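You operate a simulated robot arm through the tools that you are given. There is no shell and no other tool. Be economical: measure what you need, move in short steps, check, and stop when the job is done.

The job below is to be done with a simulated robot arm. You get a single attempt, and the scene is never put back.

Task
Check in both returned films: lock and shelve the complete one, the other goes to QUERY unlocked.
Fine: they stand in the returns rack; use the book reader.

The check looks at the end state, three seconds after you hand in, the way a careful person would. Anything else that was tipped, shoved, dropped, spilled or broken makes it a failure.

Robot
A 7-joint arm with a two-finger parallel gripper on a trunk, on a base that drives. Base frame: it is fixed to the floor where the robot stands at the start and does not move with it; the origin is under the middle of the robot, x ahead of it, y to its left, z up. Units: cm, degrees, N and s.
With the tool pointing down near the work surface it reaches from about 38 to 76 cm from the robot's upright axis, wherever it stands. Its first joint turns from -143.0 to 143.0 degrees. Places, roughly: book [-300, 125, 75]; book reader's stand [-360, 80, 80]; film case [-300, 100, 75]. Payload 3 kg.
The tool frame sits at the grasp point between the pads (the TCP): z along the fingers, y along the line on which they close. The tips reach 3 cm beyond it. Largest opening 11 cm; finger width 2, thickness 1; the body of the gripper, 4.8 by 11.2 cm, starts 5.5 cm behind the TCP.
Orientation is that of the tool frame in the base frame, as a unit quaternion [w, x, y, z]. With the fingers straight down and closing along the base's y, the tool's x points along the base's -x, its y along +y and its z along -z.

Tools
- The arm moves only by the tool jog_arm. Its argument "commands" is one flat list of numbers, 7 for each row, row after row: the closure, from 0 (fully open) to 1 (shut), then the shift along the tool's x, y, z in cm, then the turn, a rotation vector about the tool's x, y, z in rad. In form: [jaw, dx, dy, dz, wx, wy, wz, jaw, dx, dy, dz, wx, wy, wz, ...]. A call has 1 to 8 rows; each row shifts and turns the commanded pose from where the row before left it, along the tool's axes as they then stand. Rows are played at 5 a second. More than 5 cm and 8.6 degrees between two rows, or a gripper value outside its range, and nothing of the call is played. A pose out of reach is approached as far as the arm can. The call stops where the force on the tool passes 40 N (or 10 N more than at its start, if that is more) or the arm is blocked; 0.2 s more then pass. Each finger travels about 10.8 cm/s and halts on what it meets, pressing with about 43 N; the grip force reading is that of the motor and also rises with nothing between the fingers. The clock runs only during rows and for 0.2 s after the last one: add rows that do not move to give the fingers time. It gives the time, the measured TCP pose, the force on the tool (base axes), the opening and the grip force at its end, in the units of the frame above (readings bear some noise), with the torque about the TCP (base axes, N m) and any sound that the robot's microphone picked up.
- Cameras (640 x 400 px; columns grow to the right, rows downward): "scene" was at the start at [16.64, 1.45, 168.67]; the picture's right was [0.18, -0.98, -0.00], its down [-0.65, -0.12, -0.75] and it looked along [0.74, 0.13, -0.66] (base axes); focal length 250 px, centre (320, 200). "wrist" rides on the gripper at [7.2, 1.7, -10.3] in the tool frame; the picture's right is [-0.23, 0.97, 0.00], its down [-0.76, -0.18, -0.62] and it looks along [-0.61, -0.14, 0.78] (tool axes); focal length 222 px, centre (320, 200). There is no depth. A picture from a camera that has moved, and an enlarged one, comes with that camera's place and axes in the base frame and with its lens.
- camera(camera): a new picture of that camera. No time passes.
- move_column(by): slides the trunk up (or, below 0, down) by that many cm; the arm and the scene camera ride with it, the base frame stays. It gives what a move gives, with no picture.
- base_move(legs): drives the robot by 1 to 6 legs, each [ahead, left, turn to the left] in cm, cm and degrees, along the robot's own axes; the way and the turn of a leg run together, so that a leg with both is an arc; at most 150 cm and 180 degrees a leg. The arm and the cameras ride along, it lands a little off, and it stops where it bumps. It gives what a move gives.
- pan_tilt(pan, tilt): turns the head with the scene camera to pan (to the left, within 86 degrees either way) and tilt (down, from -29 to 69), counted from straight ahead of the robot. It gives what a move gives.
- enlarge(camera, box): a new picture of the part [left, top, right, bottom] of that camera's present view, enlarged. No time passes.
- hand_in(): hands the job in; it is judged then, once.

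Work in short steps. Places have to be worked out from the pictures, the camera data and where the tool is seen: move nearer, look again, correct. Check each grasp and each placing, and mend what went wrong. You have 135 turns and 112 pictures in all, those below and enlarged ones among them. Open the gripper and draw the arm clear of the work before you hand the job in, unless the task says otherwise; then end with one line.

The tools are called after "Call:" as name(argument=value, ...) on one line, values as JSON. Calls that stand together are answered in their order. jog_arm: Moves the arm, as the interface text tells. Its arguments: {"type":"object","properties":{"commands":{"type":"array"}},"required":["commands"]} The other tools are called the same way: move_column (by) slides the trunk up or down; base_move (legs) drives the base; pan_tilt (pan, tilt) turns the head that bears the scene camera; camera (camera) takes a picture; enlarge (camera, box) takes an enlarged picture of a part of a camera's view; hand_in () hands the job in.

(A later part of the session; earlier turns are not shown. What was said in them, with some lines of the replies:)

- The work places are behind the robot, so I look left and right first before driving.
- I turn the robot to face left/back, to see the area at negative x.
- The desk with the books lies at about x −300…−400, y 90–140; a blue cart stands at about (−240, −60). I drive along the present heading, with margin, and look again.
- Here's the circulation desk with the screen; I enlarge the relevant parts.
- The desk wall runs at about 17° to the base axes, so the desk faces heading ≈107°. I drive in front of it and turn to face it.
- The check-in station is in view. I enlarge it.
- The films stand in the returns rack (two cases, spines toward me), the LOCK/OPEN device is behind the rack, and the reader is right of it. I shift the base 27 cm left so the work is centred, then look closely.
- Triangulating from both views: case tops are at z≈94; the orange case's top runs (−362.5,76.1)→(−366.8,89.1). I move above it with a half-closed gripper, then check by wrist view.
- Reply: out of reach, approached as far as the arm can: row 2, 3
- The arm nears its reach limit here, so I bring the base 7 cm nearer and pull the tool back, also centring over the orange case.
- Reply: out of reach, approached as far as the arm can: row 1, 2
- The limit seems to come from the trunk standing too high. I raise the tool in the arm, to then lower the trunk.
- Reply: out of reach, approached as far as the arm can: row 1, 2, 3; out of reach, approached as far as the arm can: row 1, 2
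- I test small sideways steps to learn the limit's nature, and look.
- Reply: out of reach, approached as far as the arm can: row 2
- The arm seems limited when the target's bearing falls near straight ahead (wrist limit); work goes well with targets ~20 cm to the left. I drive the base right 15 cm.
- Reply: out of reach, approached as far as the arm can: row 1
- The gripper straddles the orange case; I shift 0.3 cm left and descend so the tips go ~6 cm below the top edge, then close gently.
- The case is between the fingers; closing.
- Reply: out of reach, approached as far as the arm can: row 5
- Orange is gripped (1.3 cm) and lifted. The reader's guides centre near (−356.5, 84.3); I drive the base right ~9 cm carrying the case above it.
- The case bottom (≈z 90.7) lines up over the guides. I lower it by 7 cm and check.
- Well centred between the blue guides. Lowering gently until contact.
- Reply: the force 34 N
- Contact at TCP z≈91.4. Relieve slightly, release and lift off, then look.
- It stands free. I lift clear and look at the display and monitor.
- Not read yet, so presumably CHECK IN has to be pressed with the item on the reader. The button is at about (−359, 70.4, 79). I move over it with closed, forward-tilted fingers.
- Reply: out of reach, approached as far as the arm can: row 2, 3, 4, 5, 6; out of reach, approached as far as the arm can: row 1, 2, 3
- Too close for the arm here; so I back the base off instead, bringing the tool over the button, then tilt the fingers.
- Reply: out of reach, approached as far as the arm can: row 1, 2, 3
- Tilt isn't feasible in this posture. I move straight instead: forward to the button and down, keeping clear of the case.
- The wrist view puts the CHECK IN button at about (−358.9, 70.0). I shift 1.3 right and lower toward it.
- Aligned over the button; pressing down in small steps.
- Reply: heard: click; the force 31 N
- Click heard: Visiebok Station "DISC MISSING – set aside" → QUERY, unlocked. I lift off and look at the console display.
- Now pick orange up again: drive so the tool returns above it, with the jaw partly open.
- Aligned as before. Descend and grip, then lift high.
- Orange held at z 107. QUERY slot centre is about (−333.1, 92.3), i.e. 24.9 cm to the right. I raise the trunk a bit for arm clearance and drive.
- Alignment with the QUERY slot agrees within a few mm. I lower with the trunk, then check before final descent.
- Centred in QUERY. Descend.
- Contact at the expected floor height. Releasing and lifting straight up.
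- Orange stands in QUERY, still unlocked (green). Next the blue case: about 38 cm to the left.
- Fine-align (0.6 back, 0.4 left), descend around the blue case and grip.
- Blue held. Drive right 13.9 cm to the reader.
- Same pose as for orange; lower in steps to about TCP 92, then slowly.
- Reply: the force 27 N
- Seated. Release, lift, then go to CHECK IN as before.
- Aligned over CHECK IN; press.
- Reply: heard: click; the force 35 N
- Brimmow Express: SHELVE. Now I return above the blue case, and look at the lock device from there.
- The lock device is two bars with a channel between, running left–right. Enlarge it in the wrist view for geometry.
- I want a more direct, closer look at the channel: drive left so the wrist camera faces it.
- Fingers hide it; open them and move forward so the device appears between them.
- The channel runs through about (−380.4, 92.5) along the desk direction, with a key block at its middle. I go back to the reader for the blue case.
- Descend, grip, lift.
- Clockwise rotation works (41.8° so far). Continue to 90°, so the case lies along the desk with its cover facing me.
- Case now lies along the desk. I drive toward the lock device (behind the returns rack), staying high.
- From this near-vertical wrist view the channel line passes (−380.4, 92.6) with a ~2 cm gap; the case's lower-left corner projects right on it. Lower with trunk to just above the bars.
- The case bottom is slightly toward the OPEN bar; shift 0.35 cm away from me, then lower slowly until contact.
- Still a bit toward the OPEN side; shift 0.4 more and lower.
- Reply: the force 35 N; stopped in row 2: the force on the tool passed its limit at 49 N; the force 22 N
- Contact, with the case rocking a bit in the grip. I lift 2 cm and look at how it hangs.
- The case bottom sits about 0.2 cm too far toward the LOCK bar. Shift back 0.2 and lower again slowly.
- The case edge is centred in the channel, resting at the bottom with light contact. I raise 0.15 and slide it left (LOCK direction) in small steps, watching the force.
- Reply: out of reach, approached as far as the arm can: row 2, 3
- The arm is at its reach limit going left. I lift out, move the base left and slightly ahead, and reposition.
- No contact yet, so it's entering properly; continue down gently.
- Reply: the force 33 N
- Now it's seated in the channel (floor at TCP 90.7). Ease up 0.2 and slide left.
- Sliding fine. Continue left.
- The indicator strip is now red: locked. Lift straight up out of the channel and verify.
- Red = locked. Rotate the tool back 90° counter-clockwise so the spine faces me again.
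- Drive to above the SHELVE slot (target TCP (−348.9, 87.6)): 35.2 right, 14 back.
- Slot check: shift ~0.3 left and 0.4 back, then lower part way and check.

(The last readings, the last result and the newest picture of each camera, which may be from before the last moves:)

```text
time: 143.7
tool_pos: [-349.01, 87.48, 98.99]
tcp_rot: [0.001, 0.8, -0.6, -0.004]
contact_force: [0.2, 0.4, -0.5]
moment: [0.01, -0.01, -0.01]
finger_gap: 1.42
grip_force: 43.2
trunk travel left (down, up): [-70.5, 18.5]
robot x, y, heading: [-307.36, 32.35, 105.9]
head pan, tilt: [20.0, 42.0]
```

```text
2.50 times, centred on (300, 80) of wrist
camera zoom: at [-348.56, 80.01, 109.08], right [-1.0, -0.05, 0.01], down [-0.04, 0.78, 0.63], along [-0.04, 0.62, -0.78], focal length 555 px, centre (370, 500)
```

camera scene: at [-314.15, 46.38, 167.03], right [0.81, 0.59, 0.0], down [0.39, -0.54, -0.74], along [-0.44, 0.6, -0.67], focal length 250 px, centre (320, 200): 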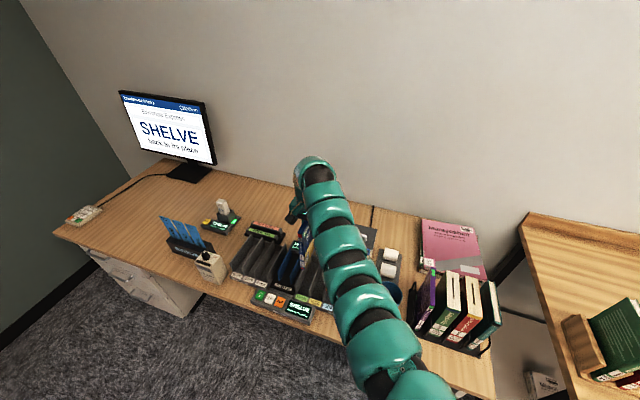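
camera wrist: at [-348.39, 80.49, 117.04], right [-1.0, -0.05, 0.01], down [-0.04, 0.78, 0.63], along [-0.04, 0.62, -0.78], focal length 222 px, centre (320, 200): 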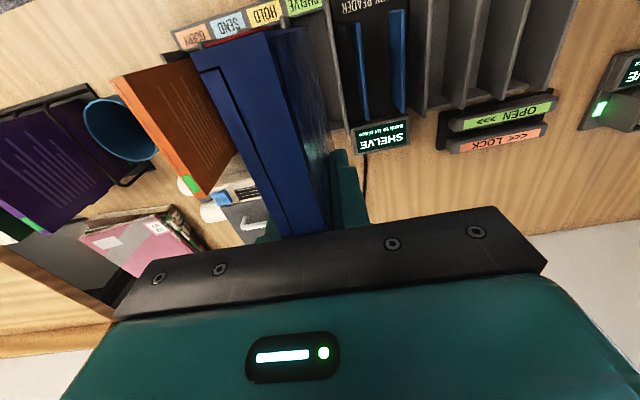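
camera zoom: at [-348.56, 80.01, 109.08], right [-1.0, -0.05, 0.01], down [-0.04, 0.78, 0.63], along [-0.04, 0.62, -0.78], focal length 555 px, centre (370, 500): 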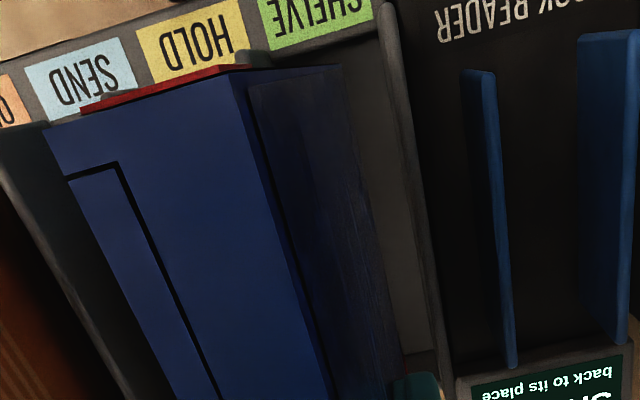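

Case is centred in the SHELVE slot. Lower.

Call:
jog_arm(commands=[1, 0, 0, 2.5, 0, 0, 0, 1, 0, 0, 2.5, 0, 0, 0, 1, 0, 0, 1.5, 0, 0, 0])

Call:
jog_arm(commands=[1, 0, 0, 0.5, 0, 0, 0, 1, 0, 0, 0.4, 0, 0, 0])

Call:
jog_arm(commands=[1, 0, 0, 0.4, 0, 0, 0, 1, 0, 0, 0.3, 0, 0, 0])

Call:
enlarge(camera="scene", box=[240, 210, 340, 330])

```text
time: 144.5
tool_pos: [-348.98, 87.43, 92.22]
tcp_rot: [0.001, 0.8, -0.6, -0.003]
contact_force: [-0.5, -0.4, -0.6]
moment: [-0.02, 0.0, 0.0]
finger_gap: 1.43
grip_force: 43.1
trunk travel left (down, up): [-70.5, 18.5]
robot x, y, heading: [-307.33, 32.03, 106.3]
head pan, tilt: [20.0, 42.0]
```

```text
time: 145.1
tool_pos: [-349.0, 87.47, 91.57]
tcp_rot: [0.001, 0.799, -0.601, -0.003]
contact_force: [0.1, -0.5, -1.4]
moment: [0.01, 0.03, 0.04]
finger_gap: 1.43
grip_force: 42.3
trunk travel left (down, up): [-70.5, 18.5]
robot x, y, heading: [-307.35, 31.86, 106.1]
head pan, tilt: [20.0, 42.0]
```

```text
time: 145.7
tool_pos: [-348.9, 87.46, 90.67]
tcp_rot: [0.001, 0.8, -0.6, -0.004]
contact_force: [1.1, -0.7, -0.8]
moment: [0.01, 0.01, -0.01]
finger_gap: 1.44
grip_force: 43.5
trunk travel left (down, up): [-70.5, 18.5]
robot x, y, heading: [-307.37, 31.94, 105.7]
head pan, tilt: [20.0, 42.0]
```

```text
3.33 times, centred on (290, 270) of scene
camera zoom: at [-314.13, 46.38, 159.03], right [0.81, 0.59, 0.0], down [0.39, -0.54, -0.74], along [-0.44, 0.6, -0.67], focal length 832 px, centre (420, -33)
```

zoom: 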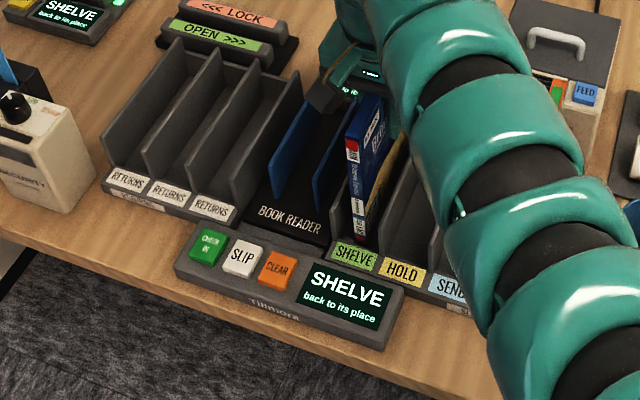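

Almost at the floor; a few more small steps to contact.

Call:
jog_arm(commands=[1, 0, 0, 0.3, 0, 0, 0])

Call:
jog_arm(commands=[1, 0, 0, 0.3, 0, 0, 0])

Call:
jog_arm(commands=[1, 0, 0, 0.3, 0, 0, 0])

```text
time: 146.1
tool_pos: [-349.09, 87.39, 90.46]
tcp_rot: [0.002, 0.8, -0.601, -0.003]
contact_force: [-0.1, 0.4, -0.9]
moment: [0.0, -0.01, 0.02]
finger_gap: 1.42
grip_force: 43.1
trunk travel left (down, up): [-70.5, 18.5]
robot x, y, heading: [-307.49, 31.96, 106.1]
head pan, tilt: [20.0, 42.0]
```

```text
time: 146.5
tool_pos: [-349.2, 87.41, 90.12]
tcp_rot: [0.001, 0.8, -0.6, -0.003]
contact_force: [-0.7, -1.2, 2.2]
moment: [-0.28, 0.13, -0.08]
finger_gap: 1.42
grip_force: 42.9
trunk travel left (down, up): [-70.5, 18.5]
robot x, y, heading: [-307.59, 31.77, 106.1]
head pan, tilt: [20.0, 42.0]
```

```text
time: 146.9
tool_pos: [-349.01, 87.5, 90.16]
tcp_rot: [0.0, 0.8, -0.601, -0.006]
contact_force: [0.1, 2.4, 16.8]
moment: [-0.94, -0.54, 0.08]
finger_gap: 1.42
grip_force: 44.0
trunk travel left (down, up): [-70.5, 18.5]
robot x, y, heading: [-307.37, 32.27, 106.2]
head pan, tilt: [20.0, 42.0]
```

Seated. Release and lift clear.

Call:
jog_arm(commands=[1, 0, 0, -0.15, 0, 0, 0, 0.85, 0, 0, 0, 0, 0, 0, 0.72, 0, 0, 0, 0, 0, 0, 0.66, 0, 0, 0, 0, 0, 0, 0.66, 0, 0, -3, 0, 0, 0, 0.66, 0, 0, -4, 0, 0, 0, 0.66, 0, 0, -4, 0, 0, 0])

Call:
move_column(by=12)

Call:
camera(camera="wrist")

Call:
enlarge(camera="scene", box=[240, 210, 360, 330])

```text
time: 148.5
tool_pos: [-348.78, 87.21, 100.97]
tcp_rot: [0.001, 0.8, -0.601, -0.002]
contact_force: [0.5, -0.2, 0.2]
moment: [0.01, -0.02, 0.02]
finger_gap: 3.73
grip_force: 0.0
trunk travel left (down, up): [-70.5, 18.5]
robot x, y, heading: [-307.45, 31.92, 106.2]
head pan, tilt: [20.0, 42.0]
```

```text
time: 150.0
tool_pos: [-348.94, 87.36, 112.97]
tcp_rot: [0.0, 0.8, -0.6, -0.003]
contact_force: [-0.5, 0.8, 1.1]
moment: [0.02, 0.0, -0.05]
finger_gap: 3.73
grip_force: 0.1
trunk travel left (down, up): [-82.5, 6.5]
robot x, y, heading: [-307.1, 32.37, 105.9]
head pan, tilt: [20.0, 42.0]
```

```text
12 pictures are left
camera wrist: at [-348.49, 80.04, 123.23], right [-1.0, -0.05, 0.01], down [-0.04, 0.78, 0.63], along [-0.04, 0.62, -0.78], focal length 222 px, centre (320, 200)
```

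wrist: 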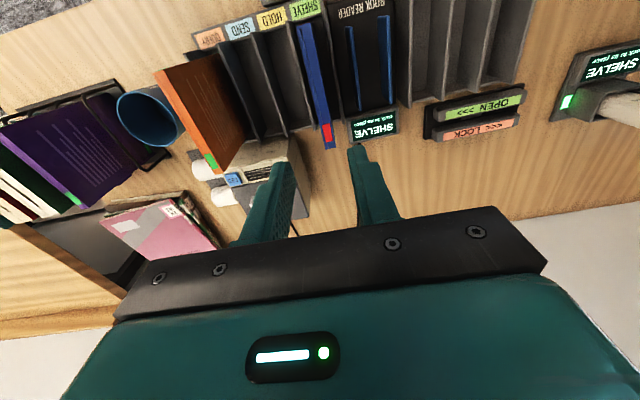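

```text
3.33 times, centred on (300, 270) of scene
camera zoom: at [-314.13, 46.39, 171.03], right [0.81, 0.59, 0.0], down [0.39, -0.54, -0.74], along [-0.44, 0.6, -0.67], focal length 832 px, centre (387, -33)
```

zoom: 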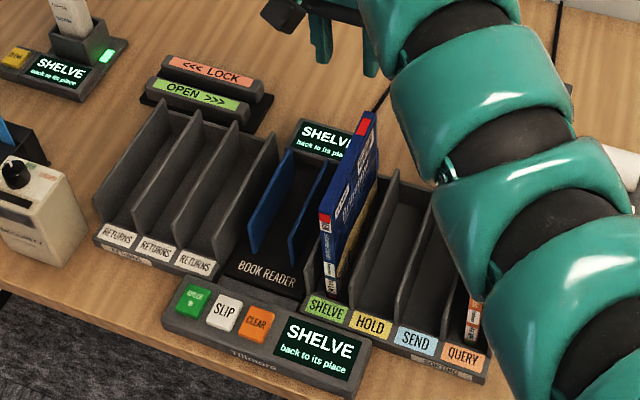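

Blue (red = locked) stands in SHELVE, orange (green) in QUERY. Open the gripper, back the robot away and take a last look.

Call:
base_move(legs=[[-35, 0, 0]])

Call:
jog_arm(commands=[0.3, 0, 0, 0, 0, 0, 0, 0, 0, 0, 0, 0, 0, 0, 0, 0, 0, 0, 0, 0, 0])

Call:
camera(camera="scene")

Call:
enlarge(camera="scene", box=[220, 120, 400, 260])

```text
time: 152.3
tool_pos: [-339.09, 53.71, 112.92]
tcp_rot: [0.0, 0.799, -0.602, -0.004]
contact_force: [-0.2, -0.1, 0.5]
moment: [0.0, 0.02, -0.01]
finger_gap: 3.71
grip_force: 0.0
trunk travel left (down, up): [-82.5, 6.5]
robot x, y, heading: [-297.66, -1.55, 105.8]
head pan, tilt: [20.0, 42.0]
```

```text
time: 153.1
tool_pos: [-339.02, 53.76, 113.03]
tcp_rot: [0.002, 0.799, -0.601, -0.003]
contact_force: [0.2, 0.4, 0.2]
moment: [0.0, -0.02, -0.01]
finger_gap: 11.01
grip_force: 0.0
trunk travel left (down, up): [-82.5, 6.5]
robot x, y, heading: [-297.86, -2.09, 106.2]
head pan, tilt: [20.0, 42.0]
```

```text
10 pictures are left
camera scene: at [-304.41, 12.65, 171.03], right [0.81, 0.59, 0.0], down [0.39, -0.54, -0.74], along [-0.44, 0.6, -0.67], focal length 250 px, centre (320, 200)
```

scene: 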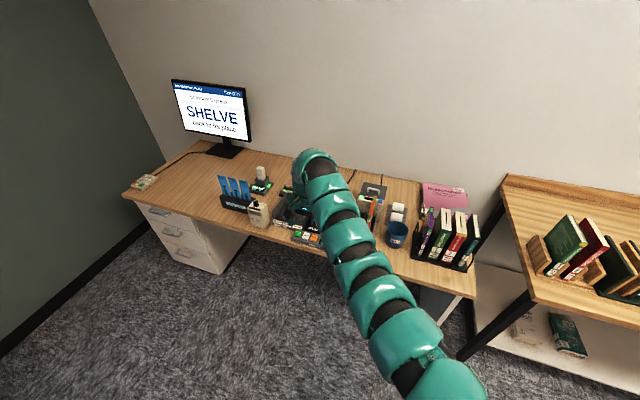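

```text
2.86 times, centred on (310, 190) of scene
camera zoom: at [-304.41, 12.65, 171.03], right [0.81, 0.59, 0.0], down [0.39, -0.54, -0.74], along [-0.44, 0.6, -0.67], focal length 714 px, centre (349, 229)
```

zoom: 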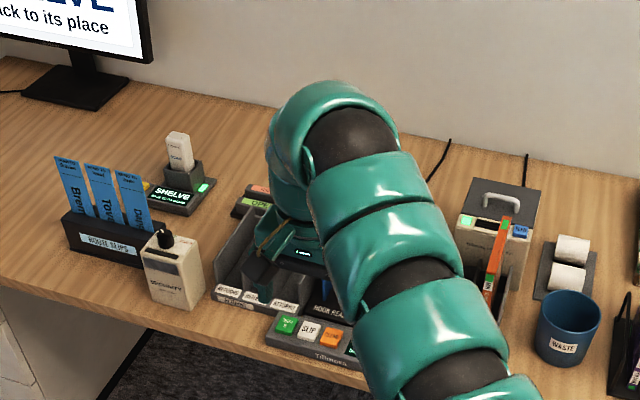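

Everything is in order and the arm is clear; handing in.

Call:
hand_in()

```text
The job is handed in.
```

I checked in both returned films at the book reader. Brimmow Express is complete; I locked it (its indicator now shows red) and put it in SHELVE. Visiebok Station came up as "DISC MISSING", so it is in QUERY, unlocked (its indicator still shows green).
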